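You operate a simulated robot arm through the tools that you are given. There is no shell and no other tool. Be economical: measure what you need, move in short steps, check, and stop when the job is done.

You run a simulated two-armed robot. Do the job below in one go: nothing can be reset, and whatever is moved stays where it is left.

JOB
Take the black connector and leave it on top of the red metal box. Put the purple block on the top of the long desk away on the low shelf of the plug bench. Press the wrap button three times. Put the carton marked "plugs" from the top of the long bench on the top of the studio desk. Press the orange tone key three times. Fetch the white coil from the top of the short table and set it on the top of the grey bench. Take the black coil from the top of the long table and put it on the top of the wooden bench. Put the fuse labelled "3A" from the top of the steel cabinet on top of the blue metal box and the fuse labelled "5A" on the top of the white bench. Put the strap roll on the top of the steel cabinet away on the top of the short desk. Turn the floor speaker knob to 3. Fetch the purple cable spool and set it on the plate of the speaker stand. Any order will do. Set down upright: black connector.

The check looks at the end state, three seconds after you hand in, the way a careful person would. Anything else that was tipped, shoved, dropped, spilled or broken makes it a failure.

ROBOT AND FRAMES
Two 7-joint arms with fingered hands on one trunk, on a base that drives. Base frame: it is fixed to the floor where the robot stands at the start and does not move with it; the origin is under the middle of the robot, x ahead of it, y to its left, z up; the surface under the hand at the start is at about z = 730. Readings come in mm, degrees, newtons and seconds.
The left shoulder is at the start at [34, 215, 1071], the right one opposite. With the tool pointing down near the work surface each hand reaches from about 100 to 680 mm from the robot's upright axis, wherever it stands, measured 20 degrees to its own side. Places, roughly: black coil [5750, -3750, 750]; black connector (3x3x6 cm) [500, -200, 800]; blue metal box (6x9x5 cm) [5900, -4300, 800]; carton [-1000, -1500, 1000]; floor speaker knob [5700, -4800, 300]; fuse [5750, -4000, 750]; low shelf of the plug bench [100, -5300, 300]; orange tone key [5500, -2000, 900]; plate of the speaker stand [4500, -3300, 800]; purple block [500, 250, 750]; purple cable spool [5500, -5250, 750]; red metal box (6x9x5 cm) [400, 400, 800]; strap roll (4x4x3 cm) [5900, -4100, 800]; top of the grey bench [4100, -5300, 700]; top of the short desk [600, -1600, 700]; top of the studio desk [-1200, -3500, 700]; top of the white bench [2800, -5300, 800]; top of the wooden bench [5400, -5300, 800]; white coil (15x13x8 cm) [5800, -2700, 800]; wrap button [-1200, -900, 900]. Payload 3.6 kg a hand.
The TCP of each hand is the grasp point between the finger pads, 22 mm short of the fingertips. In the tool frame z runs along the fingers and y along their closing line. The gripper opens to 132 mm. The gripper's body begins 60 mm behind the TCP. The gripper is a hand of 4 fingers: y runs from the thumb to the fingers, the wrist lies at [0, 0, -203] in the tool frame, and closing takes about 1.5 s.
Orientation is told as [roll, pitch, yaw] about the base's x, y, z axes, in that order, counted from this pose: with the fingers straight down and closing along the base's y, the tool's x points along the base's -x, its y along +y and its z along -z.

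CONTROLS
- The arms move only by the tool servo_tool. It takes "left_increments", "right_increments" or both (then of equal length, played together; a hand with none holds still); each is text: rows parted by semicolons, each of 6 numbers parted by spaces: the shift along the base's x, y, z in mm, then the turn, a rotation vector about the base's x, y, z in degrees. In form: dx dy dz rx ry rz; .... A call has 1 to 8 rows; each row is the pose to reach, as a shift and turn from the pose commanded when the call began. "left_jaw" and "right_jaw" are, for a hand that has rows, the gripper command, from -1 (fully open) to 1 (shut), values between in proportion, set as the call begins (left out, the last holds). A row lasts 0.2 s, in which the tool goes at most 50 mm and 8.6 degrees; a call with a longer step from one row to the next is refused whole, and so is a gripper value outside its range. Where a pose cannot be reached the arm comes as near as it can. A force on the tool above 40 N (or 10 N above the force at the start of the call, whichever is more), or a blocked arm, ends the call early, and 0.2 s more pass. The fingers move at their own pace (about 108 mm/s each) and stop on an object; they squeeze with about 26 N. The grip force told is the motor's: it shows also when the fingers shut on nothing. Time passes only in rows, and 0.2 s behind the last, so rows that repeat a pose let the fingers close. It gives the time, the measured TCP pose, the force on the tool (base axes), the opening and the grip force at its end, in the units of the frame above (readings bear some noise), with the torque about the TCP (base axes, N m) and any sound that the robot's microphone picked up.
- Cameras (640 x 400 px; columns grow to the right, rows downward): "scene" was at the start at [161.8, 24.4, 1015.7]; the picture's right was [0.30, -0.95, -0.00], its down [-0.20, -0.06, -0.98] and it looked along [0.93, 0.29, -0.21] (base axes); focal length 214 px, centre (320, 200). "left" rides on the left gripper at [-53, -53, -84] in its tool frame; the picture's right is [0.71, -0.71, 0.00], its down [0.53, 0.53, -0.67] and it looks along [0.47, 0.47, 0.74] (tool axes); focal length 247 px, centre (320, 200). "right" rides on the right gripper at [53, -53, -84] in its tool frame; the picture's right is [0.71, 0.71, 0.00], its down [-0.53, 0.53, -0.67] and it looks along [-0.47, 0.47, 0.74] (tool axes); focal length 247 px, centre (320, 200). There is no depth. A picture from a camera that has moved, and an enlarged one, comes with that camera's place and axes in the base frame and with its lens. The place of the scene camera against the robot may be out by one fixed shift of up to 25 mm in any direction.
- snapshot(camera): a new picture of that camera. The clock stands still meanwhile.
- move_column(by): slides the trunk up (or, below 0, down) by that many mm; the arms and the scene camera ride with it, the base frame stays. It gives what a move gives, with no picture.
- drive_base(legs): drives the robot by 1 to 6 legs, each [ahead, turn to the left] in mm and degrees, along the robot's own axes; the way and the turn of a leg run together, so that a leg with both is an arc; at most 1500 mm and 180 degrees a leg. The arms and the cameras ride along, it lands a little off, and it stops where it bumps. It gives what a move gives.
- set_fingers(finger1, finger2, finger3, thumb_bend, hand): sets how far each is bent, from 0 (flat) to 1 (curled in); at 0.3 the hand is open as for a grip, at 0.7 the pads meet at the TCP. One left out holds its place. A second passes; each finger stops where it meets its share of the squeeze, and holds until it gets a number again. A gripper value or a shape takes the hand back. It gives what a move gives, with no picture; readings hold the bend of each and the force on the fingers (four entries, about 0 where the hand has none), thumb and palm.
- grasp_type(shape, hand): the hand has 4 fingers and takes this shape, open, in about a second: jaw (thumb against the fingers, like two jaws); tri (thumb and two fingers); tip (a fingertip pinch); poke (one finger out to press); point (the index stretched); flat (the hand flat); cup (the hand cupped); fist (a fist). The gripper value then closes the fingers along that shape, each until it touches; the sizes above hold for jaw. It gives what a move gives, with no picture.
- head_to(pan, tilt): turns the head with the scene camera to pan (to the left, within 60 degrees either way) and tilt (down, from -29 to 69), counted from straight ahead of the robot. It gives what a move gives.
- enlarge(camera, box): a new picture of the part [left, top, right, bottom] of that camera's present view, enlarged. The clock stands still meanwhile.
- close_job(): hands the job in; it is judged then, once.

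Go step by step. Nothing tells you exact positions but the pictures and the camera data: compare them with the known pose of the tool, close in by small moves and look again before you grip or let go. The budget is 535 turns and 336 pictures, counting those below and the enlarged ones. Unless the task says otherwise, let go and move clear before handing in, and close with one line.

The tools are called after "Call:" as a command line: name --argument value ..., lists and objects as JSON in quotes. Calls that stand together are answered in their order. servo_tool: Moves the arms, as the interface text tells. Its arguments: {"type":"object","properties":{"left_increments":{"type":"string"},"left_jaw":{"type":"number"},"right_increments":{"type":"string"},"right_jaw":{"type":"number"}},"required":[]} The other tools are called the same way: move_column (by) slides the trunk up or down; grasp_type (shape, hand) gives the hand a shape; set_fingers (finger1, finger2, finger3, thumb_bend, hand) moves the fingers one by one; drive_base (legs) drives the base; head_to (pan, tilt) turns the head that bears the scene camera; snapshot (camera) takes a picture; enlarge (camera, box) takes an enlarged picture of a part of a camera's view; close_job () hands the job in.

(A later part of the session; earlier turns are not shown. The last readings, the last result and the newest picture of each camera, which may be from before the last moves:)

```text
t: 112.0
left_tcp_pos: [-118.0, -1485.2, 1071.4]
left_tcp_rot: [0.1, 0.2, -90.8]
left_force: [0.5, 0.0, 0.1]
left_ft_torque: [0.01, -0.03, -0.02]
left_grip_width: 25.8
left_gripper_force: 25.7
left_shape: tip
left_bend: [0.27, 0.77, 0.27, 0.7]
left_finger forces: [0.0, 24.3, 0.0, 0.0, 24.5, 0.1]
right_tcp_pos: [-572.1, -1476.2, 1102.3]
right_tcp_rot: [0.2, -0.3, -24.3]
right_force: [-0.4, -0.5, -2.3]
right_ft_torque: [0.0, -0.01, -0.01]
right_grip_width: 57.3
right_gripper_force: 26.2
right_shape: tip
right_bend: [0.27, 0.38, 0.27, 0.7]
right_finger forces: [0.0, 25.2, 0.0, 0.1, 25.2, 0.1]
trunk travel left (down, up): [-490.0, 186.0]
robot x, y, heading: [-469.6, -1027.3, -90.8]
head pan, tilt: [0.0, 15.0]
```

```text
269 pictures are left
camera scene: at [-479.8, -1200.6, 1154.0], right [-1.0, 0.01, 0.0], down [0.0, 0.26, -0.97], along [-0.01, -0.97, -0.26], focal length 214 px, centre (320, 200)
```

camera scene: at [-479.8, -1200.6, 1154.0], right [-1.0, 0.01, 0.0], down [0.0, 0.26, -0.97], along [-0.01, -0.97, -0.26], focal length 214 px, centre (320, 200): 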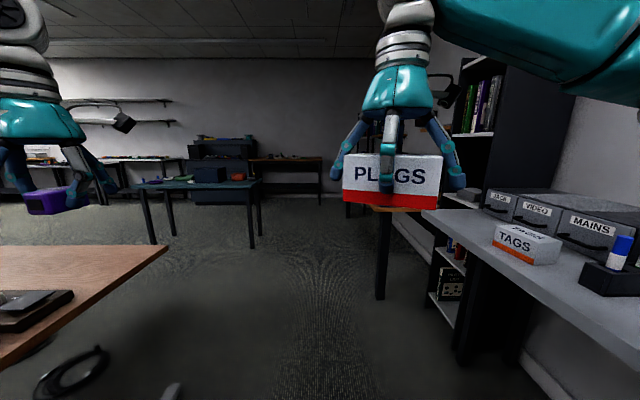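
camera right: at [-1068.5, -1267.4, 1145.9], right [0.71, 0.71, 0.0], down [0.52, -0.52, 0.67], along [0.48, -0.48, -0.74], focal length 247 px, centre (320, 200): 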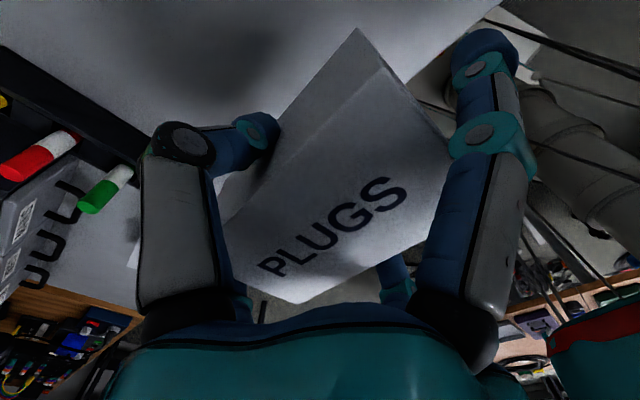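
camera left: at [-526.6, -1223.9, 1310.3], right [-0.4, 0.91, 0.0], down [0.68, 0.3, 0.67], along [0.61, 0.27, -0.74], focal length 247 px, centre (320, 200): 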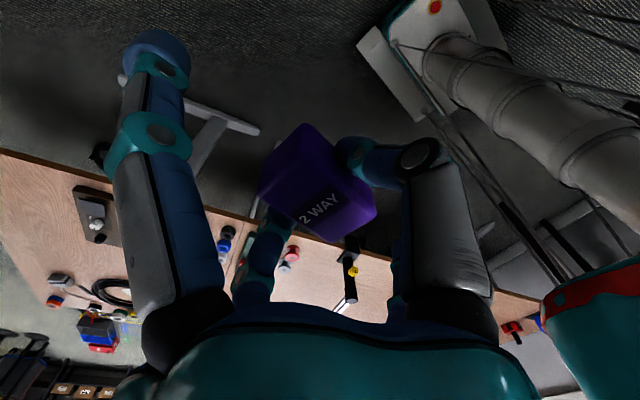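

The aisle is clear. I'm driving ahead.

Call:
drive_base --legs '[[1200, 0]]'

Call:
head_to --pan -40 --tilt 20

Call:
snapshot --camera "scene"

Call:
head_to --pan 25 --tilt 15

Call:
snapshot --camera "scene"

```text
t: 118.1
left_tcp_pos: [-132.8, -2683.7, 1070.3]
left_tcp_rot: [0.0, 0.3, -90.9]
left_force: [-0.6, -0.1, 0.1]
left_ft_torque: [0.0, 0.02, -0.01]
left_grip_width: 26.0
left_gripper_force: 26.0
left_shape: tip
left_bend: [0.27, 0.77, 0.27, 0.7]
left_finger forces: [0.1, 24.3, 0.1, 0.1, 24.4, 0.0]
right_tcp_pos: [-585.8, -2673.7, 1101.4]
right_tcp_rot: [0.2, -0.3, -24.2]
right_force: [-0.3, 0.1, -2.1]
right_ft_torque: [-0.02, -0.01, -0.03]
right_grip_width: 57.1
right_gripper_force: 26.3
right_shape: tip
right_bend: [0.27, 0.38, 0.27, 0.7]
right_finger forces: [0.0, 25.2, 0.0, 0.1, 25.3, 0.1]
trunk travel left (down, up): [-490.0, 186.0]
robot x, y, heading: [-486.6, -2223.4, -91.1]
head pan, tilt: [0.0, 15.0]
```

```text
t: 119.2
left_tcp_pos: [-134.1, -2682.3, 1070.9]
left_tcp_rot: [0.0, 0.2, -90.8]
left_force: [-0.8, -0.2, -0.9]
left_ft_torque: [0.0, -0.02, 0.0]
left_grip_width: 25.7
left_gripper_force: 25.7
left_shape: tip
left_bend: [0.27, 0.77, 0.27, 0.7]
left_finger forces: [0.0, 24.2, 0.0, 0.0, 24.3, 0.0]
right_tcp_pos: [-586.0, -2675.2, 1102.8]
right_tcp_rot: [0.2, -0.3, -24.3]
right_force: [-0.8, 0.5, -2.5]
right_ft_torque: [0.04, 0.0, 0.02]
right_grip_width: 57.1
right_gripper_force: 26.5
right_shape: tip
right_bend: [0.27, 0.38, 0.27, 0.7]
right_finger forces: [0.0, 25.3, 0.0, 0.0, 25.3, 0.1]
trunk travel left (down, up): [-490.0, 186.0]
robot x, y, heading: [-486.9, -2220.5, -90.8]
head pan, tilt: [-40.0, 20.0]
```

```text
268 pictures are left
camera scene: at [-554.5, -2373.4, 1146.0], right [-0.76, 0.65, 0.0], down [0.22, 0.26, -0.94], along [-0.61, -0.71, -0.34], focal length 214 px, centre (320, 200)
```

scene: 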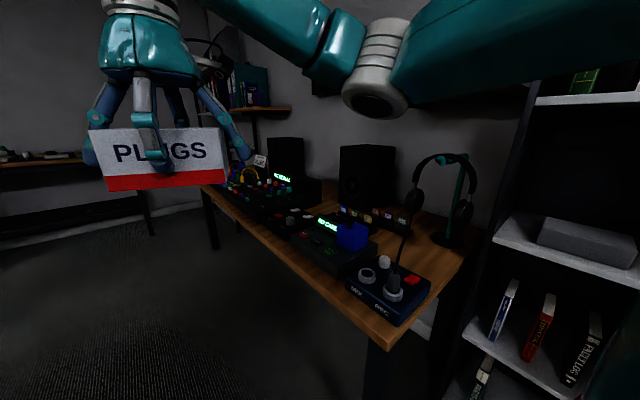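

```text
t: 120.5
left_tcp_pos: [-132.6, -2683.9, 1070.9]
left_tcp_rot: [-0.1, 0.2, -90.8]
left_force: [0.3, 0.2, -0.8]
left_ft_torque: [0.0, 0.0, 0.04]
left_grip_width: 25.8
left_gripper_force: 25.7
left_shape: tip
left_bend: [0.27, 0.77, 0.27, 0.7]
left_finger forces: [0.0, 24.3, 0.0, 0.0, 24.3, 0.0]
right_tcp_pos: [-587.9, -2673.2, 1103.5]
right_tcp_rot: [0.1, -0.3, -24.3]
right_force: [0.4, 0.2, -2.5]
right_ft_torque: [-0.02, -0.02, 0.0]
right_grip_width: 57.2
right_gripper_force: 26.1
right_shape: tip
right_bend: [0.27, 0.38, 0.27, 0.7]
right_finger forces: [0.0, 25.3, 0.0, 0.0, 25.3, 0.0]
trunk travel left (down, up): [-490.0, 186.0]
robot x, y, heading: [-493.3, -2221.6, -90.9]
head pan, tilt: [25.0, 15.0]
```

```text
267 pictures are left
camera scene: at [-455.5, -2388.1, 1154.1], right [-0.91, -0.41, 0.0], down [-0.11, 0.24, -0.97], along [0.4, -0.88, -0.26], focal length 214 px, centre (320, 200)
```

scene: 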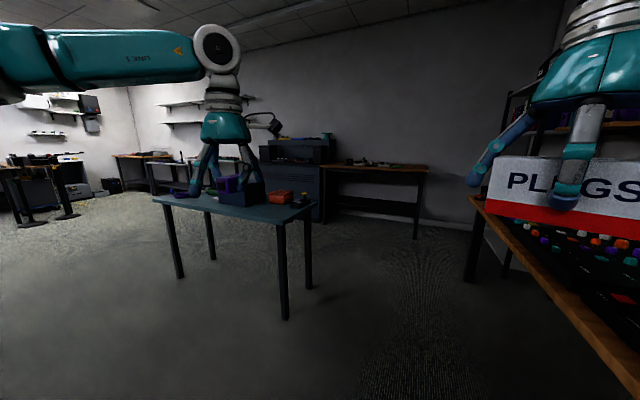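

The studio desk lies along the right, with its front edge at x≈-858. I'm driving further to view its surface for a free spot.

Call:
drive_base --legs '[[850, 0]]'

Call:
head_to --pan -60 --tilt 30

Call:
snapshot --camera "scene"

```text
t: 125.0
left_tcp_pos: [-141.7, -3524.1, 1069.6]
left_tcp_rot: [0.0, 0.3, -90.8]
left_force: [-0.1, -1.1, -0.4]
left_ft_torque: [-0.01, 0.03, 0.03]
left_grip_width: 26.0
left_gripper_force: 25.7
left_shape: tip
left_bend: [0.27, 0.77, 0.27, 0.7]
left_finger forces: [0.1, 24.3, 0.0, 0.0, 24.3, 0.0]
right_tcp_pos: [-596.1, -3517.2, 1102.2]
right_tcp_rot: [0.2, -0.3, -24.1]
right_force: [0.5, -0.5, -2.7]
right_ft_torque: [0.02, -0.03, -0.03]
right_grip_width: 57.2
right_gripper_force: 26.4
right_shape: tip
right_bend: [0.27, 0.38, 0.27, 0.7]
right_finger forces: [0.0, 25.2, 0.0, 0.1, 25.3, 0.0]
trunk travel left (down, up): [-490.0, 186.0]
robot x, y, heading: [-495.1, -3063.8, -90.8]
head pan, tilt: [25.0, 15.0]
```

```text
t: 126.6
left_tcp_pos: [-142.0, -3524.7, 1071.2]
left_tcp_rot: [-0.1, 0.1, -90.8]
left_force: [0.0, 0.3, -0.5]
left_ft_torque: [-0.01, -0.03, 0.0]
left_grip_width: 25.7
left_gripper_force: 26.2
left_shape: tip
left_bend: [0.27, 0.77, 0.27, 0.7]
left_finger forces: [0.0, 24.3, 0.1, 0.1, 24.2, 0.1]
right_tcp_pos: [-595.3, -3515.3, 1103.2]
right_tcp_rot: [0.3, -0.3, -24.1]
right_force: [0.0, -0.8, -2.1]
right_ft_torque: [-0.01, -0.02, -0.02]
right_grip_width: 57.2
right_gripper_force: 25.8
right_shape: tip
right_bend: [0.27, 0.38, 0.27, 0.7]
right_finger forces: [0.0, 25.2, 0.0, 0.0, 25.2, 0.1]
trunk travel left (down, up): [-490.0, 186.0]
robot x, y, heading: [-500.3, -3063.0, -90.6]
head pan, tilt: [-60.0, 30.0]
```

```text
266 pictures are left
camera scene: at [-582.8, -3189.3, 1130.0], right [-0.49, 0.87, 0.0], down [0.44, 0.25, -0.87], along [-0.75, -0.42, -0.5], focal length 214 px, centre (320, 200)
```

scene: 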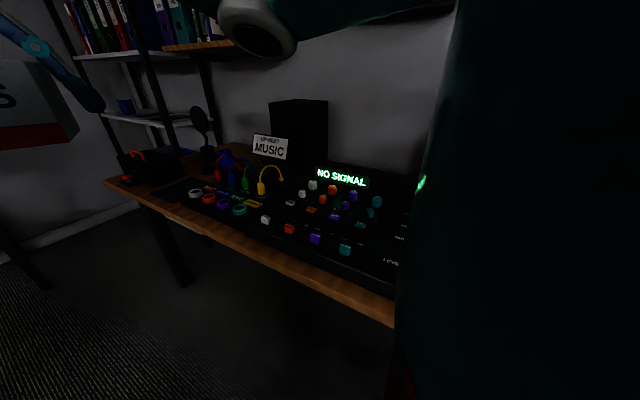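

Call:
enlarge --camera "scene" --box '[90, 120, 310, 260]'

Call:
drive_base --legs '[[250, 0], [0, -35]]'

Call:
drive_base --legs '[[0, -30]]'

Call:
head_to --pan 0 --tilt 30

Call:
snapshot --camera "scene"

```text
2.86 times, centred on (200, 190) of scene
camera zoom: at [-582.8, -3189.3, 1130.0], right [-0.49, 0.87, 0.0], down [0.44, 0.25, -0.87], along [-0.75, -0.42, -0.5], focal length 613 px, centre (663, 229)
```

zoom: 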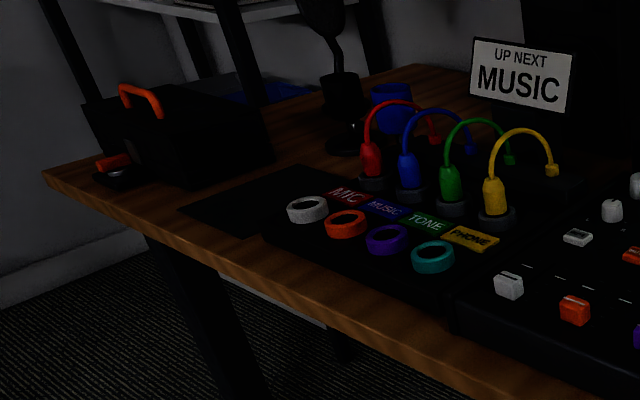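

```text
t: 130.2
left_tcp_pos: [-474.2, -3895.7, 1070.6]
left_tcp_rot: [0.0, 0.3, -126.0]
left_force: [-0.1, -0.7, -1.0]
left_ft_torque: [-0.02, 0.0, 0.01]
left_grip_width: 25.7
left_gripper_force: 26.1
left_shape: tip
left_bend: [0.27, 0.77, 0.27, 0.7]
left_finger forces: [0.0, 24.0, 0.1, 0.1, 24.1, 0.1]
right_tcp_pos: [-840.7, -3626.7, 1103.3]
right_tcp_rot: [0.2, -0.3, -59.3]
right_force: [-0.8, -0.3, -2.3]
right_ft_torque: [-0.01, 0.0, 0.01]
right_grip_width: 57.2
right_gripper_force: 26.2
right_shape: tip
right_bend: [0.27, 0.38, 0.27, 0.7]
right_finger forces: [0.1, 24.7, 0.0, 0.0, 24.8, 0.0]
trunk travel left (down, up): [-490.0, 186.0]
robot x, y, heading: [-474.9, -3327.7, -125.8]
head pan, tilt: [-60.0, 30.0]
```

```text
t: 132.1
left_tcp_pos: [-759.1, -3822.8, 1071.3]
left_tcp_rot: [0.2, 0.2, -155.9]
left_force: [0.0, -0.7, -0.4]
left_ft_torque: [0.01, 0.0, 0.01]
left_grip_width: 25.8
left_gripper_force: 26.1
left_shape: tip
left_bend: [0.27, 0.77, 0.27, 0.7]
left_finger forces: [0.0, 23.8, 0.0, 0.0, 23.9, 0.0]
right_tcp_pos: [-943.8, -3405.9, 1103.4]
right_tcp_rot: [0.2, -0.3, -89.2]
right_force: [0.3, 0.4, -2.1]
right_ft_torque: [0.03, 0.0, -0.02]
right_grip_width: 57.0
right_gripper_force: 25.8
right_shape: tip
right_bend: [0.27, 0.38, 0.27, 0.7]
right_finger forces: [0.0, 24.7, 0.1, 0.0, 24.9, 0.0]
trunk travel left (down, up): [-490.0, 186.0]
robot x, y, heading: [-471.1, -3356.0, -155.7]
head pan, tilt: [-60.0, 30.0]
```

```text
t: 133.3
left_tcp_pos: [-757.4, -3822.7, 1072.5]
left_tcp_rot: [0.1, 0.3, -155.8]
left_force: [-0.1, 0.0, 0.1]
left_ft_torque: [-0.01, -0.03, 0.02]
left_grip_width: 25.9
left_gripper_force: 26.1
left_shape: tip
left_bend: [0.27, 0.77, 0.27, 0.7]
left_finger forces: [0.0, 23.7, 0.0, 0.0, 23.8, 0.1]
right_tcp_pos: [-942.5, -3406.3, 1103.5]
right_tcp_rot: [0.2, -0.2, -89.2]
right_force: [0.9, 0.6, -2.3]
right_ft_torque: [0.04, 0.01, -0.02]
right_grip_width: 56.8
right_gripper_force: 26.1
right_shape: tip
right_bend: [0.27, 0.38, 0.27, 0.7]
right_finger forces: [0.0, 25.1, 0.0, 0.0, 25.1, 0.0]
trunk travel left (down, up): [-490.0, 186.0]
robot x, y, heading: [-466.8, -3352.8, -155.9]
head pan, tilt: [0.0, 30.0]
```

```text
264 pictures are left
camera scene: at [-626.0, -3428.5, 1129.9], right [-0.41, 0.91, 0.0], down [0.46, 0.21, -0.87], along [-0.79, -0.36, -0.5], focal length 214 px, centre (320, 200)
```

scene: 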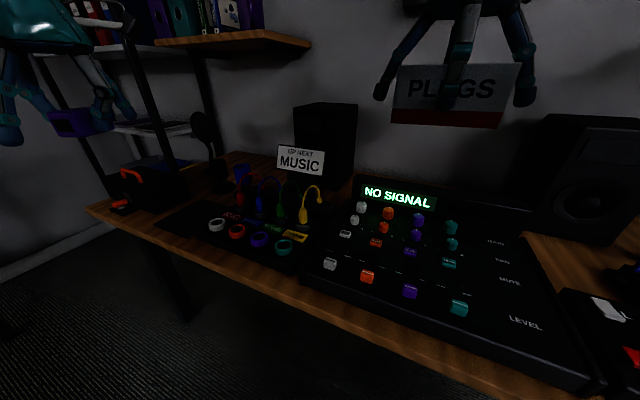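

Call:
enlarge --camera "scene" --box '[80, 130, 320, 290]'

Call:
enlarge --camera "scene" --box '[460, 200, 640, 400]'

```text
2.50 times, centred on (200, 210) of scene
camera zoom: at [-626.0, -3428.5, 1129.9], right [-0.41, 0.91, 0.0], down [0.46, 0.21, -0.87], along [-0.79, -0.36, -0.5], focal length 536 px, centre (620, 175)
```

zoom: 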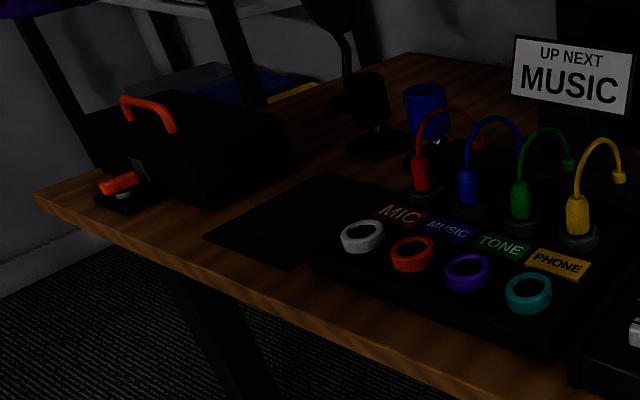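

```text
2.00 times, centred on (550, 300) of scene
camera zoom: at [-626.0, -3428.5, 1129.9], right [-0.41, 0.91, 0.0], down [0.46, 0.21, -0.87], along [-0.79, -0.36, -0.5], focal length 429 px, centre (-140, 0)
```

zoom: 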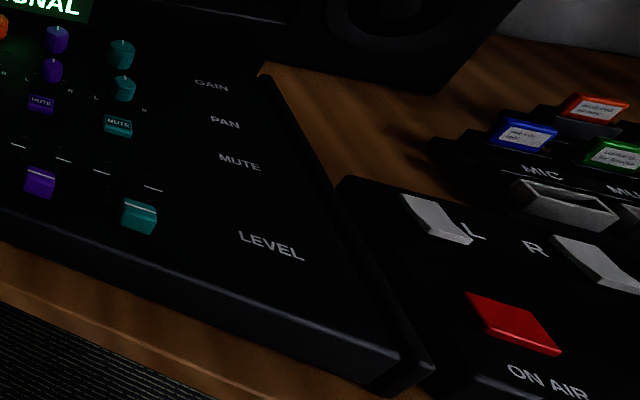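

There is a bare dark mat on the desk near [-995,-4045] between the toolbox and the patch panel; I'll put the carton there. I'm moving the robot along the desk.

Call:
drive_base --legs '[[0, 33]]'

Call:
drive_base --legs '[[0, 33], [560, 0]]'

Call:
drive_base --legs '[[0, -40]]'

Call:
head_to --pan -30 --tilt 40

Call:
snapshot --camera "scene"

```text
t: 135.4
left_tcp_pos: [-458.2, -3906.4, 1073.0]
left_tcp_rot: [0.1, 0.2, -122.9]
left_force: [0.1, -0.4, -0.2]
left_ft_torque: [-0.01, -0.02, 0.01]
left_grip_width: 25.9
left_gripper_force: 25.7
left_shape: tip
left_bend: [0.27, 0.77, 0.27, 0.7]
left_finger forces: [0.0, 23.6, 0.1, 0.0, 23.6, 0.0]
right_tcp_pos: [-839.5, -3657.9, 1104.3]
right_tcp_rot: [0.3, -0.3, -56.3]
right_force: [-0.1, -0.5, -2.4]
right_ft_torque: [-0.01, 0.0, -0.01]
right_grip_width: 56.8
right_gripper_force: 26.6
right_shape: tip
right_bend: [0.27, 0.38, 0.27, 0.7]
right_finger forces: [0.0, 24.6, 0.0, 0.0, 24.6, 0.0]
trunk travel left (down, up): [-490.0, 186.0]
robot x, y, heading: [-492.1, -3341.3, -122.6]
head pan, tilt: [0.0, 30.0]
```

```text
t: 140.2
left_tcp_pos: [-152.2, -4354.1, 1073.6]
left_tcp_rot: [0.0, 0.3, -89.9]
left_force: [-0.3, -0.7, -0.8]
left_ft_torque: [-0.03, 0.0, -0.01]
left_grip_width: 25.4
left_gripper_force: 25.7
left_shape: tip
left_bend: [0.27, 0.77, 0.27, 0.7]
left_finger forces: [0.1, 23.9, 0.0, 0.0, 23.9, 0.0]
right_tcp_pos: [-607.8, -4355.1, 1104.7]
right_tcp_rot: [0.2, -0.3, -23.2]
right_force: [0.2, -0.4, -1.9]
right_ft_torque: [0.03, -0.02, 0.02]
right_grip_width: 56.6
right_gripper_force: 25.7
right_shape: tip
right_bend: [0.27, 0.38, 0.27, 0.7]
right_finger forces: [0.0, 24.8, 0.0, 0.1, 24.9, 0.0]
trunk travel left (down, up): [-490.0, 186.0]
robot x, y, heading: [-494.6, -3898.6, -89.4]
head pan, tilt: [0.0, 30.0]
```

```text
t: 142.5
left_tcp_pos: [-528.2, -4467.2, 1072.5]
left_tcp_rot: [0.1, 0.3, -130.1]
left_force: [0.3, 1.0, -1.0]
left_ft_torque: [0.0, -0.01, -0.02]
left_grip_width: 25.7
left_gripper_force: 25.9
left_shape: tip
left_bend: [0.27, 0.77, 0.27, 0.7]
left_finger forces: [0.0, 23.5, 0.1, 0.0, 23.5, 0.1]
right_tcp_pos: [-874.1, -4171.7, 1103.7]
right_tcp_rot: [0.2, -0.3, -63.6]
right_force: [0.2, -0.3, -2.6]
right_ft_torque: [-0.01, 0.02, -0.02]
right_grip_width: 56.7
right_gripper_force: 25.6
right_shape: tip
right_bend: [0.27, 0.38, 0.27, 0.7]
right_finger forces: [0.0, 24.1, 0.1, 0.0, 24.2, 0.0]
trunk travel left (down, up): [-490.0, 186.0]
robot x, y, heading: [-468.5, -3922.8, -129.8]
head pan, tilt: [0.0, 30.0]
```

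```text
t: 143.5
left_tcp_pos: [-526.8, -4467.7, 1074.6]
left_tcp_rot: [0.2, 0.3, -130.1]
left_force: [0.4, -0.7, -0.3]
left_ft_torque: [-0.07, -0.01, 0.0]
left_grip_width: 25.4
left_gripper_force: 25.7
left_shape: tip
left_bend: [0.27, 0.77, 0.27, 0.7]
left_finger forces: [0.0, 23.8, 0.1, 0.0, 23.9, 0.0]
right_tcp_pos: [-873.7, -4173.0, 1104.8]
right_tcp_rot: [0.2, -0.3, -63.5]
right_force: [0.1, -0.8, -3.1]
right_ft_torque: [-0.01, -0.05, 0.02]
right_grip_width: 56.9
right_gripper_force: 25.6
right_shape: tip
right_bend: [0.27, 0.38, 0.27, 0.7]
right_finger forces: [0.1, 25.0, 0.0, 0.0, 25.0, 0.0]
trunk travel left (down, up): [-490.0, 186.0]
robot x, y, heading: [-467.7, -3924.2, -129.9]
head pan, tilt: [-30.0, 40.0]
```

```text
261 pictures are left
camera scene: at [-603.9, -4013.4, 1114.6], right [-0.34, 0.94, 0.0], down [0.6, 0.22, -0.77], along [-0.72, -0.26, -0.64], focal length 214 px, centre (320, 200)
```

scene: 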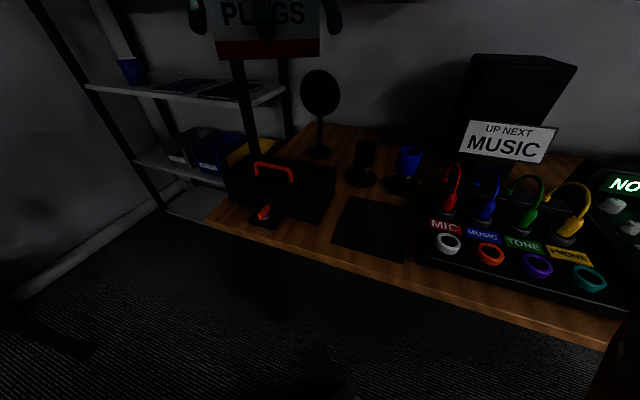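

The mat centre is about [-970,-4015], z≈730. I'm moving the carton above it, turned diagonally so all fingers stay within the mat.

Call:
servo_tool --right_increments "-20 32 0 0 0 5; -40 64 0 0 0 10; -60 96 0 0 0 15; -80 128 0 0 0 18.5; -96 158 0 0 0 18.5; -96 158 -45 0 0 18.5; -96 158 -90 0 0 18.5; -96 158 -135 0 0 18.5"

Call:
snapshot --camera "right"

Call:
snapshot --camera "scene"

```text
t: 145.3
left_tcp_pos: [-527.7, -4468.9, 1072.5]
left_tcp_rot: [0.1, 0.3, -130.2]
left_force: [0.0, 0.4, -0.5]
left_ft_torque: [0.01, -0.01, -0.01]
left_grip_width: 25.9
left_gripper_force: 25.8
left_shape: tip
left_bend: [0.27, 0.77, 0.27, 0.7]
left_finger forces: [0.0, 24.0, 0.0, 0.1, 24.0, 0.0]
right_tcp_pos: [-969.8, -4012.9, 971.0]
right_tcp_rot: [0.2, -0.3, -45.0]
right_force: [-0.8, -0.6, -2.7]
right_ft_torque: [-0.02, 0.01, -0.01]
right_grip_width: 56.9
right_gripper_force: 26.0
right_shape: tip
right_bend: [0.27, 0.38, 0.27, 0.7]
right_finger forces: [0.1, 24.4, 0.1, 0.1, 24.5, 0.0]
trunk travel left (down, up): [-490.0, 186.0]
robot x, y, heading: [-467.4, -3923.2, -130.2]
head pan, tilt: [-30.0, 40.0]
```

```text
260 pictures are left
camera right: at [-1045.9, -4012.6, 1055.1], right [0.0, 1.0, 0.0], down [0.74, 0.0, 0.67], along [0.67, 0.0, -0.74], focal length 247 px, centre (320, 200)
```

right: 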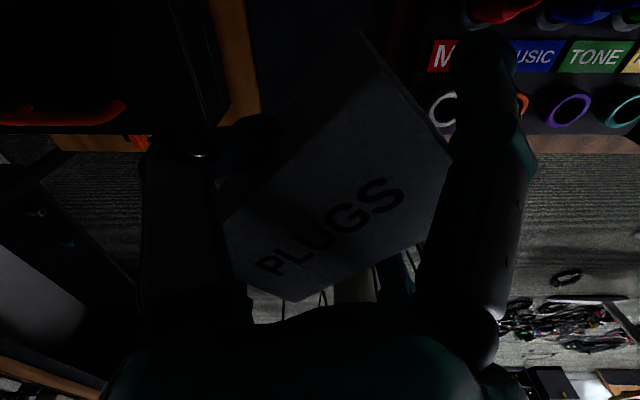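

```text
259 pictures are left
camera scene: at [-603.6, -4013.8, 1114.5], right [-0.34, 0.94, 0.0], down [0.6, 0.22, -0.77], along [-0.72, -0.26, -0.64], focal length 214 px, centre (320, 200)
```

scene: 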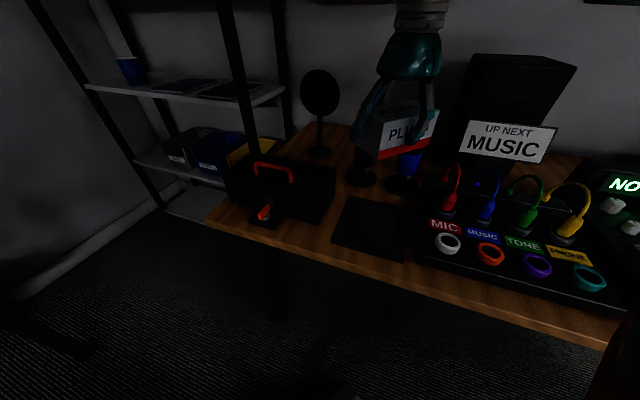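

Good alignment. I'm descending toward the mat.

Call:
servo_tool --right_increments "0 3 -45 0 0 0; 0 3 -90 0 0 0; 0 3 -135 0 0 0; 0 3 -170 0 0 0; 0 3 -195 0 0 0; 0 3 -205 0 0 0"

Call:
enlarge --camera "scene" --box '[300, 100, 500, 300]'

```text
t: 146.7
left_tcp_pos: [-524.8, -4466.4, 1074.1]
left_tcp_rot: [0.1, 0.1, -130.2]
left_force: [0.6, -0.5, -0.4]
left_ft_torque: [0.0, 0.03, -0.01]
left_grip_width: 25.5
left_gripper_force: 26.5
left_shape: tip
left_bend: [0.27, 0.77, 0.27, 0.7]
left_finger forces: [0.0, 23.9, 0.0, 0.1, 23.9, 0.1]
right_tcp_pos: [-970.2, -4013.8, 769.0]
right_tcp_rot: [-0.4, -0.3, -45.1]
right_force: [-0.3, 4.4, 29.5]
right_ft_torque: [0.14, -0.1, -0.03]
right_grip_width: 59.1
right_gripper_force: 25.8
right_shape: tip
right_bend: [0.27, 0.36, 0.27, 0.69]
right_finger forces: [0.1, 30.0, 0.3, 0.0, 27.7, 0.0]
trunk travel left (down, up): [-490.0, 186.0]
robot x, y, heading: [-473.1, -3924.0, -130.0]
head pan, tilt: [-30.0, 40.0]
```

```text
2.00 times, centred on (400, 200) of scene
camera zoom: at [-600.8, -4012.4, 1115.5], right [-0.34, 0.94, 0.0], down [0.6, 0.22, -0.77], along [-0.72, -0.26, -0.64], focal length 429 px, centre (160, 200)
```

zoom: 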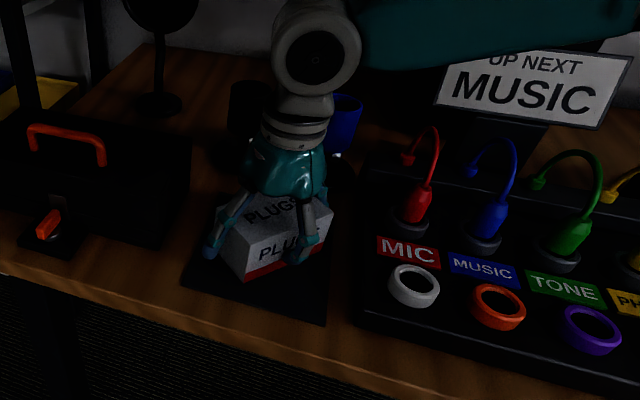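

It's seated on the mat. I'm easing off, releasing and lifting straight up.

Call:
servo_tool --right_increments "0 0 3 0 0 0; 0 0 3 0 0 0"

Call:
servo_tool --right_increments "0 0 0 0 0 0; 0 0 0 0 0 0; 0 0 0 0 0 0; 0 0 0 0 0 0; 0 0 0 0 0 0" --right_jaw -0.6

Call:
servo_tool --right_increments "0 0 45 0 0 0; 0 0 90 0 0 0; 0 0 135 0 0 0; 0 0 180 0 0 0; 20 0 220 0 0 0; 50 0 250 0 0 0; 90 0 270 0 0 0"

Call:
snapshot --camera "scene"

```text
t: 147.3
left_tcp_pos: [-526.9, -4467.4, 1073.4]
left_tcp_rot: [0.1, 0.1, -130.2]
left_force: [0.7, 0.4, -1.0]
left_ft_torque: [0.0, -0.01, -0.01]
left_grip_width: 25.8
left_gripper_force: 26.1
left_shape: tip
left_bend: [0.27, 0.77, 0.27, 0.7]
left_finger forces: [0.1, 23.9, 0.1, 0.0, 23.9, 0.0]
right_tcp_pos: [-968.9, -4011.8, 770.9]
right_tcp_rot: [-0.1, -0.2, -45.2]
right_force: [-4.0, -0.2, 25.0]
right_ft_torque: [-0.09, 0.08, -0.04]
right_grip_width: 59.4
right_gripper_force: 26.5
right_shape: tip
right_bend: [0.27, 0.36, 0.27, 0.69]
right_finger forces: [0.1, 26.5, 0.4, 0.0, 29.1, 0.1]
trunk travel left (down, up): [-490.0, 186.0]
robot x, y, heading: [-470.9, -3917.8, -129.8]
head pan, tilt: [-30.0, 40.0]
```

```text
t: 148.5
left_tcp_pos: [-526.8, -4467.8, 1073.3]
left_tcp_rot: [0.0, 0.3, -130.3]
left_force: [-0.3, 1.5, -0.6]
left_ft_torque: [-0.01, 0.02, -0.02]
left_grip_width: 25.9
left_gripper_force: 26.1
left_shape: tip
left_bend: [0.27, 0.77, 0.27, 0.7]
left_finger forces: [0.1, 23.8, 0.1, 0.1, 23.8, 0.1]
right_tcp_pos: [-967.8, -4011.1, 767.1]
right_tcp_rot: [0.2, -0.3, -45.0]
right_force: [1.2, -0.1, -0.4]
right_ft_torque: [-0.02, 0.02, -0.01]
right_grip_width: 105.7
right_gripper_force: 0.0
right_shape: tip
right_bend: [0.11, 0.25, 0.11, 0.47]
right_finger forces: [0.1, 0.0, 0.0, 0.0, 0.1, 0.0]
trunk travel left (down, up): [-490.0, 186.0]
robot x, y, heading: [-467.0, -3923.1, -129.8]
head pan, tilt: [-30.0, 40.0]
```

```text
t: 150.1
left_tcp_pos: [-527.1, -4468.4, 1073.2]
left_tcp_rot: [0.2, 0.3, -130.1]
left_force: [-0.8, -0.5, -1.7]
left_ft_torque: [0.04, -0.01, 0.0]
left_grip_width: 25.7
left_gripper_force: 25.8
left_shape: tip
left_bend: [0.27, 0.77, 0.27, 0.7]
left_finger forces: [0.1, 23.9, 0.0, 0.1, 23.9, 0.0]
right_tcp_pos: [-878.5, -4012.3, 1038.2]
right_tcp_rot: [0.2, -0.3, -45.1]
right_force: [-0.6, 0.1, -0.2]
right_ft_torque: [-0.01, -0.02, 0.01]
right_grip_width: 105.5
right_gripper_force: 0.0
right_shape: tip
right_bend: [0.11, 0.25, 0.11, 0.47]
right_finger forces: [0.0, 0.0, 0.1, 0.0, 0.0, 0.0]
trunk travel left (down, up): [-490.0, 186.0]
robot x, y, heading: [-468.4, -3926.2, -129.9]
head pan, tilt: [-30.0, 40.0]
```

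```text
257 pictures are left
camera scene: at [-602.7, -4014.0, 1114.6], right [-0.34, 0.94, 0.0], down [0.6, 0.22, -0.77], along [-0.72, -0.26, -0.64], focal length 214 px, centre (320, 200)
```

scene: 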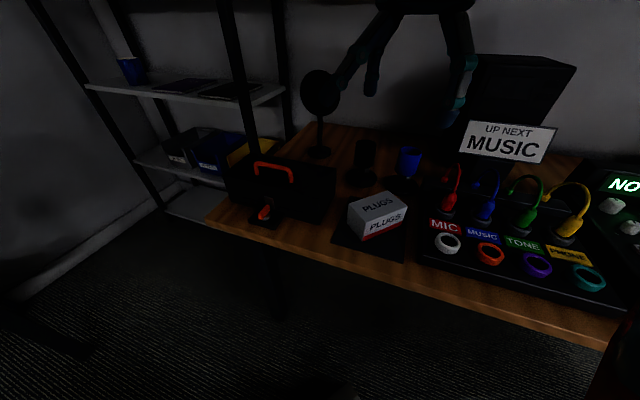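

The carton sits on the studio desk. Next is the plug bench: restoring the right wrist and turning toward [100,-5300].

Call:
servo_tool --right_increments "10 -10 10 0 0 -8.5; 20 -20 20 0 0 -17; 30 -30 30 0 0 -25.5; 30 -30 30 0 0 -34; 30 -30 30 0 0 -42.5; 30 -30 30 0 0 -51; 30 -30 30 0 0 -59.5; 30 -30 30 0 0 -68"

Call:
drive_base --legs '[[-60, 33]]'

Call:
drive_base --legs '[[0, 33]]'

Call:
head_to --pan 0 --tilt 25

Call:
snapshot --camera "scene"

```text
t: 151.9
left_tcp_pos: [-526.2, -4467.3, 1072.8]
left_tcp_rot: [0.1, 0.4, -130.1]
left_force: [1.1, -0.3, -0.7]
left_ft_torque: [-0.02, 0.02, 0.01]
left_grip_width: 25.8
left_gripper_force: 26.1
left_shape: tip
left_bend: [0.27, 0.77, 0.27, 0.7]
left_finger forces: [0.0, 23.9, 0.0, 0.1, 23.8, 0.0]
right_tcp_pos: [-849.9, -4041.4, 1067.8]
right_tcp_rot: [0.1, -0.3, -113.2]
right_force: [-0.2, -0.1, 0.7]
right_ft_torque: [-0.03, 0.0, -0.01]
right_grip_width: 105.6
right_gripper_force: 0.1
right_shape: tip
right_bend: [0.11, 0.25, 0.11, 0.47]
right_finger forces: [0.0, 0.0, 0.1, 0.0, 0.1, 0.0]
trunk travel left (down, up): [-490.0, 186.0]
robot x, y, heading: [-465.8, -3923.8, -129.9]
head pan, tilt: [-30.0, 40.0]
```

```text
t: 153.9
left_tcp_pos: [-196.7, -4359.0, 1073.4]
left_tcp_rot: [0.1, 0.1, -97.0]
left_force: [0.1, 0.7, -0.6]
left_ft_torque: [-0.03, -0.01, -0.01]
left_grip_width: 26.0
left_gripper_force: 26.2
left_shape: tip
left_bend: [0.27, 0.77, 0.27, 0.7]
left_finger forces: [0.0, 23.5, 0.1, 0.1, 23.6, 0.0]
right_tcp_pos: [-699.9, -4178.4, 1068.3]
right_tcp_rot: [0.1, -0.3, -80.0]
right_force: [0.3, -1.2, 0.4]
right_ft_torque: [-0.03, -0.02, -0.01]
right_grip_width: 105.1
right_gripper_force: 0.2
right_shape: tip
right_bend: [0.11, 0.25, 0.11, 0.47]
right_finger forces: [0.1, 0.0, 0.1, 0.1, 0.0, 0.0]
trunk travel left (down, up): [-490.0, 186.0]
robot x, y, heading: [-469.0, -3869.3, -96.8]
head pan, tilt: [-30.0, 40.0]
```

```text
t: 155.9
left_tcp_pos: [23.3, -4130.3, 1074.3]
left_tcp_rot: [0.0, 0.2, -64.5]
left_force: [0.6, -0.5, -0.8]
left_ft_torque: [0.01, -0.01, -0.01]
left_grip_width: 25.6
left_gripper_force: 26.4
left_shape: tip
left_bend: [0.27, 0.77, 0.27, 0.7]
left_finger forces: [0.1, 23.8, 0.0, 0.0, 23.7, 0.0]
right_tcp_pos: [-496.5, -4248.7, 1069.1]
right_tcp_rot: [0.2, -0.2, -47.5]
right_force: [0.2, -0.2, -0.2]
right_ft_torque: [-0.01, -0.02, 0.01]
right_grip_width: 105.6
right_gripper_force: 0.1
right_shape: tip
right_bend: [0.11, 0.25, 0.11, 0.47]
right_finger forces: [0.0, 0.1, 0.0, 0.0, 0.0, 0.1]
trunk travel left (down, up): [-490.0, 186.0]
robot x, y, heading: [-497.3, -3876.9, -64.2]
head pan, tilt: [-30.0, 40.0]
```

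```text
t: 156.9
left_tcp_pos: [26.1, -4130.1, 1074.0]
left_tcp_rot: [0.2, 0.3, -64.5]
left_force: [0.5, 0.0, 0.4]
left_ft_torque: [0.0, 0.02, 0.01]
left_grip_width: 25.7
left_gripper_force: 26.6
left_shape: tip
left_bend: [0.27, 0.77, 0.27, 0.7]
left_finger forces: [0.1, 23.9, 0.0, 0.1, 24.0, 0.0]
right_tcp_pos: [-497.5, -4248.2, 1068.9]
right_tcp_rot: [0.1, -0.2, -47.4]
right_force: [0.2, 0.5, 0.2]
right_ft_torque: [-0.02, 0.04, -0.01]
right_grip_width: 105.3
right_gripper_force: 0.0
right_shape: tip
right_bend: [0.11, 0.25, 0.11, 0.47]
right_finger forces: [0.0, 0.0, 0.0, 0.0, 0.1, 0.0]
trunk travel left (down, up): [-490.0, 186.0]
robot x, y, heading: [-496.2, -3879.9, -64.1]
head pan, tilt: [0.0, 25.0]
```

```text
256 pictures are left
camera scene: at [-426.6, -4031.8, 1137.9], right [-0.9, -0.44, 0.0], down [-0.19, 0.38, -0.91], along [0.4, -0.81, -0.42], focal length 214 px, centre (320, 200)
```

scene: 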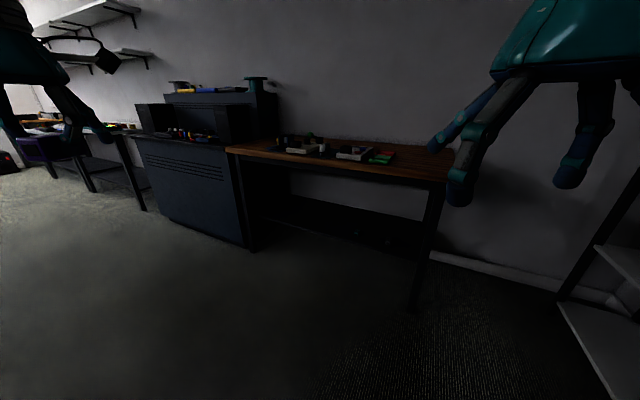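

Call:
enlarge --camera "scene" --box '[220, 120, 460, 300]'

Call:
drive_base --legs '[[420, 0], [0, -25]]'

Call:
head_to --pan 0 --tilt 45

Call:
snapshot --camera "scene"

```text
2.22 times, centred on (340, 210) of scene
camera zoom: at [-426.6, -4031.8, 1137.9], right [-0.9, -0.44, 0.0], down [-0.19, 0.38, -0.91], along [0.4, -0.81, -0.42], focal length 477 px, centre (276, 178)
```

zoom: 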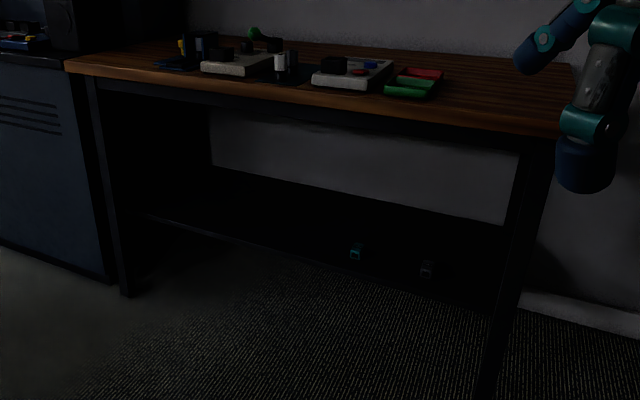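

```text
t: 160.8
left_tcp_pos: [51.2, -4707.0, 1073.0]
left_tcp_rot: [0.1, 0.3, -89.6]
left_force: [0.7, 0.2, -1.6]
left_ft_torque: [0.01, -0.04, -0.01]
left_grip_width: 25.8
left_gripper_force: 25.9
left_shape: tip
left_bend: [0.27, 0.77, 0.27, 0.7]
left_finger forces: [0.1, 23.6, 0.0, 0.0, 23.7, 0.1]
right_tcp_pos: [-471.6, -4592.4, 1068.8]
right_tcp_rot: [0.2, -0.2, -72.5]
right_force: [0.0, 0.1, 0.3]
right_ft_torque: [0.01, 0.0, 0.01]
right_grip_width: 105.3
right_gripper_force: 0.0
right_shape: tip
right_bend: [0.11, 0.25, 0.11, 0.47]
right_finger forces: [0.0, 0.0, 0.0, 0.0, 0.0, 0.0]
trunk travel left (down, up): [-490.0, 186.0]
robot x, y, heading: [-290.6, -4254.0, -88.9]
head pan, tilt: [0.0, 25.0]
```

```text
t: 161.6
left_tcp_pos: [53.6, -4706.5, 1074.1]
left_tcp_rot: [0.0, 0.4, -89.5]
left_force: [0.6, -0.4, -0.7]
left_ft_torque: [0.0, 0.0, -0.02]
left_grip_width: 25.9
left_gripper_force: 26.0
left_shape: tip
left_bend: [0.27, 0.77, 0.27, 0.7]
left_finger forces: [0.0, 23.7, 0.0, 0.0, 23.7, 0.0]
right_tcp_pos: [-469.4, -4592.6, 1069.9]
right_tcp_rot: [0.2, -0.2, -72.4]
right_force: [0.4, -0.3, -0.1]
right_ft_torque: [-0.01, 0.0, 0.02]
right_grip_width: 105.5
right_gripper_force: 0.1
right_shape: tip
right_bend: [0.11, 0.25, 0.11, 0.47]
right_finger forces: [0.0, 0.0, 0.1, 0.0, 0.0, 0.1]
trunk travel left (down, up): [-490.0, 186.0]
robot x, y, heading: [-290.8, -4255.9, -88.7]
head pan, tilt: [0.0, 45.0]
```

```text
254 pictures are left
camera scene: at [-292.1, -4416.3, 1107.4], right [-1.0, -0.02, 0.0], down [-0.01, 0.71, -0.71], along [0.01, -0.71, -0.71], focal length 214 px, centre (320, 200)
```

scene: 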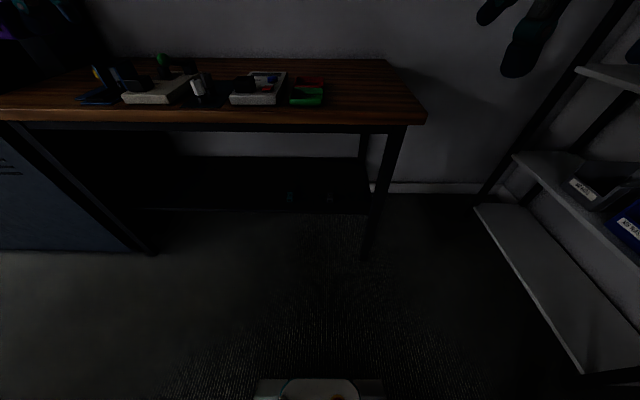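

The low shelf is at z≈330, with front edge y≈-5110; the bench top is at ~800. I'm shifting the robot sideways so the left arm lines up with a free part of the shelf, then backing up to lower the trunk.

Call:
drive_base --legs '[[0, 30], [300, 0]]'

Call:
drive_base --legs '[[0, -30], [-300, 0]]'

Call:
grasp_type --shape "fist" --hand "right"

```text
t: 165.2
left_tcp_pos: [387.2, -4727.5, 1074.3]
left_tcp_rot: [0.1, 0.3, -59.5]
left_force: [0.1, -0.6, -0.6]
left_ft_torque: [-0.01, 0.01, 0.01]
left_grip_width: 25.8
left_gripper_force: 26.4
left_shape: tip
left_bend: [0.27, 0.77, 0.27, 0.7]
left_finger forces: [0.0, 23.4, 0.0, 0.1, 23.5, 0.1]
right_tcp_pos: [-122.0, -4888.9, 1069.8]
right_tcp_rot: [0.2, -0.3, -42.5]
right_force: [0.3, -0.2, 0.3]
right_ft_torque: [0.0, 0.01, -0.02]
right_grip_width: 105.5
right_gripper_force: 0.1
right_shape: tip
right_bend: [0.11, 0.25, 0.11, 0.47]
right_finger forces: [0.1, 0.0, 0.1, 0.0, 0.0, 0.0]
trunk travel left (down, up): [-490.0, 186.0]
robot x, y, heading: [-147.0, -4510.5, -58.8]
head pan, tilt: [0.0, 45.0]
```

```text
t: 168.7
left_tcp_pos: [200.9, -4664.8, 1076.2]
left_tcp_rot: [0.2, 0.2, -89.7]
left_force: [-0.3, -0.1, -0.7]
left_ft_torque: [-0.03, 0.05, -0.01]
left_grip_width: 25.4
left_gripper_force: 25.9
left_shape: tip
left_bend: [0.27, 0.77, 0.27, 0.7]
left_finger forces: [0.0, 23.0, 0.1, 0.0, 23.0, 0.1]
right_tcp_pos: [-321.6, -4550.0, 1070.6]
right_tcp_rot: [0.2, -0.3, -72.4]
right_force: [0.3, -0.2, 0.7]
right_ft_torque: [0.0, -0.02, 0.0]
right_grip_width: 105.5
right_gripper_force: 0.2
right_shape: tip
right_bend: [0.11, 0.25, 0.11, 0.47]
right_finger forces: [0.0, 0.0, 0.0, 0.0, 0.1, 0.1]
trunk travel left (down, up): [-490.0, 186.0]
robot x, y, heading: [-143.2, -4212.6, -88.8]
head pan, tilt: [0.0, 45.0]
```

```text
t: 169.6
left_tcp_pos: [201.0, -4665.5, 1077.1]
left_tcp_rot: [0.2, 0.3, -89.6]
left_force: [-0.8, 0.1, -0.2]
left_ft_torque: [0.01, 0.02, 0.01]
left_grip_width: 25.9
left_gripper_force: 25.8
left_shape: tip
left_bend: [0.27, 0.77, 0.27, 0.7]
left_finger forces: [0.1, 23.2, 0.0, 0.0, 23.2, 0.0]
right_tcp_pos: [-321.2, -4551.6, 1070.2]
right_tcp_rot: [0.3, -0.3, -72.5]
right_force: [-0.1, 0.5, -0.1]
right_ft_torque: [-0.01, 0.01, -0.01]
right_grip_width: 0.4
right_gripper_force: 0.1
right_shape: fist
right_bend: [1.0, 1.0, 1.0, 0.63]
right_finger forces: [0.0, 0.0, 0.0, 0.0, 0.0, 0.0]
trunk travel left (down, up): [-490.0, 186.0]
robot x, y, heading: [-142.8, -4213.6, -88.9]
head pan, tilt: [0.0, 45.0]
```

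Call:
servo_tool --left_increments "-35 -15 0 0 0 0; -70 -30 0 0 0 0; -100 -45 0 0 0 0" --right_increments "0 40 0 0 0 0; 0 80 0 0 0 0; 0 110 0 0 0 0"

Call:
move_column --by -485

Call:
snapshot --camera "scene"

```text
t: 170.4
left_tcp_pos: [100.1, -4711.8, 1075.5]
left_tcp_rot: [0.3, 0.3, -89.5]
left_force: [0.1, -1.0, -0.4]
left_ft_torque: [0.04, 0.02, -0.02]
left_grip_width: 25.7
left_gripper_force: 26.3
left_shape: tip
left_bend: [0.27, 0.77, 0.27, 0.7]
left_finger forces: [0.0, 23.2, 0.0, 0.1, 23.1, 0.0]
right_tcp_pos: [-322.5, -4481.7, 1072.0]
right_tcp_rot: [0.3, -0.2, -72.6]
right_force: [-1.0, -0.8, 0.2]
right_ft_torque: [-0.01, -0.04, -0.04]
right_grip_width: 0.0
right_gripper_force: 0.1
right_shape: fist
right_bend: [1.0, 1.0, 1.0, 0.63]
right_finger forces: [0.1, 0.1, 0.0, 0.0, 0.0, 0.0]
right hand out of reach, approached as far as the arm can: row 2, 3
trunk travel left (down, up): [-490.0, 186.0]
robot x, y, heading: [-139.5, -4211.1, -88.8]
head pan, tilt: [0.0, 45.0]
```

```text
refused: -485 is not a number from -400 to 400
```

```text
253 pictures are left
camera scene: at [-143.7, -4376.6, 1107.2], right [-1.0, -0.02, 0.0], down [-0.01, 0.71, -0.71], along [0.01, -0.71, -0.71], focal length 214 px, centre (320, 200)
```

scene: 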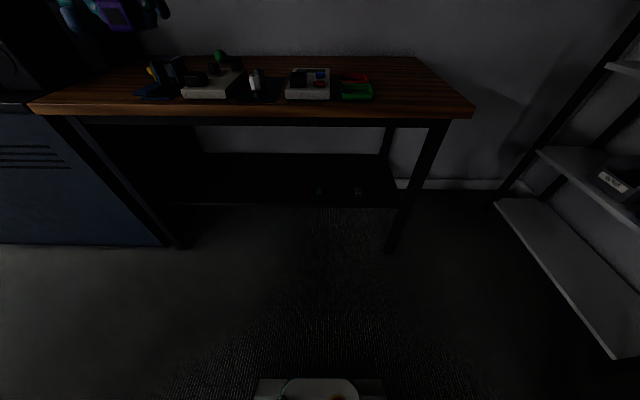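

Call:
enlarge --camera "scene" --box '[160, 130, 420, 260]'

Call:
move_column --by -380

Call:
move_column --by -100

Call:
head_to --pan 0 --tilt 20

Call:
snapshot --camera "scene"

```text
2.46 times, centred on (290, 195) of scene
camera zoom: at [-143.7, -4376.6, 1107.2], right [-1.0, -0.02, 0.0], down [-0.01, 0.71, -0.71], along [0.01, -0.71, -0.71], focal length 528 px, centre (394, 212)
```

zoom: 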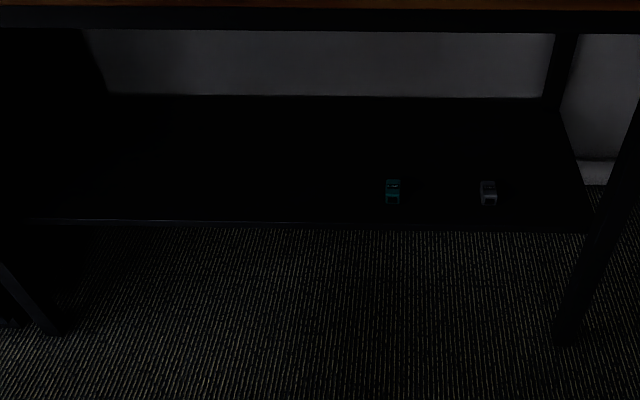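

```text
t: 174.1
left_tcp_pos: [100.2, -4710.7, 696.4]
left_tcp_rot: [0.1, 0.3, -89.6]
left_force: [-0.5, -0.9, 0.1]
left_ft_torque: [-0.03, -0.01, 0.02]
left_grip_width: 25.6
left_gripper_force: 25.8
left_shape: tip
left_bend: [0.27, 0.77, 0.27, 0.7]
left_finger forces: [0.0, 23.1, 0.1, 0.0, 23.1, 0.1]
right_tcp_pos: [-321.8, -4490.1, 625.4]
right_tcp_rot: [5.0, 15.1, -71.8]
right_force: [0.6, 0.1, 0.0]
right_ft_torque: [0.01, -0.01, 0.0]
right_grip_width: 0.1
right_gripper_force: 0.0
right_shape: fist
right_bend: [1.0, 1.0, 1.0, 0.63]
right_finger forces: [0.1, 0.1, 0.0, 0.1, 0.0, 0.0]
trunk travel left (down, up): [-110.0, 566.0]
robot x, y, heading: [-144.8, -4216.4, -88.9]
head pan, tilt: [0.0, 45.0]
```

```text
t: 175.4
left_tcp_pos: [101.4, -4710.4, 596.4]
left_tcp_rot: [0.1, 0.2, -89.5]
left_force: [0.0, -0.2, 0.2]
left_ft_torque: [0.0, 0.0, -0.03]
left_grip_width: 25.4
left_gripper_force: 26.1
left_shape: tip
left_bend: [0.27, 0.77, 0.27, 0.7]
left_finger forces: [0.0, 23.1, 0.0, 0.0, 23.2, 0.0]
right_tcp_pos: [-319.9, -4485.3, 494.0]
right_tcp_rot: [7.9, 23.9, -70.9]
right_force: [0.8, 0.7, -0.7]
right_ft_torque: [-0.01, 0.0, -0.04]
right_grip_width: 0.1
right_gripper_force: 0.0
right_shape: fist
right_bend: [1.0, 1.0, 1.0, 0.63]
right_finger forces: [0.0, 0.1, 0.1, 0.0, 0.0, 0.0]
trunk travel left (down, up): [-10.0, 666.0]
robot x, y, heading: [-139.6, -4216.0, -89.0]
head pan, tilt: [0.0, 45.0]
```

```text
t: 176.3
left_tcp_pos: [101.7, -4710.7, 595.6]
left_tcp_rot: [0.2, 0.4, -89.6]
left_force: [-0.8, 0.6, -0.8]
left_ft_torque: [0.0, 0.03, -0.02]
left_grip_width: 25.3
left_gripper_force: 25.7
left_shape: tip
left_bend: [0.27, 0.77, 0.27, 0.7]
left_finger forces: [0.1, 23.1, 0.1, 0.0, 23.1, 0.0]
right_tcp_pos: [-320.0, -4484.0, 494.1]
right_tcp_rot: [7.9, 24.0, -70.9]
right_force: [0.7, -0.8, -0.3]
right_ft_torque: [-0.01, -0.01, -0.01]
right_grip_width: 0.0
right_gripper_force: 0.0
right_shape: fist
right_bend: [1.0, 1.0, 1.0, 0.63]
right_finger forces: [0.0, 0.0, 0.0, 0.0, 0.1, 0.1]
trunk travel left (down, up): [-10.0, 666.0]
robot x, y, heading: [-138.0, -4212.4, -88.6]
head pan, tilt: [0.0, 20.0]
```

```text
251 pictures are left
camera scene: at [-142.6, -4394.9, 651.7], right [-1.0, -0.02, 0.0], down [-0.01, 0.34, -0.94], along [0.02, -0.94, -0.34], focal length 214 px, centre (320, 200)
```

scene: 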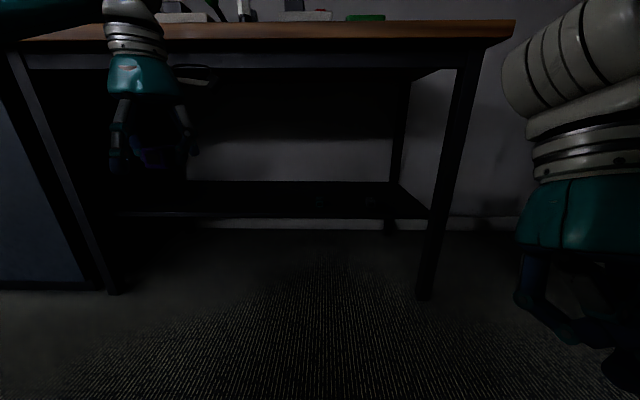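

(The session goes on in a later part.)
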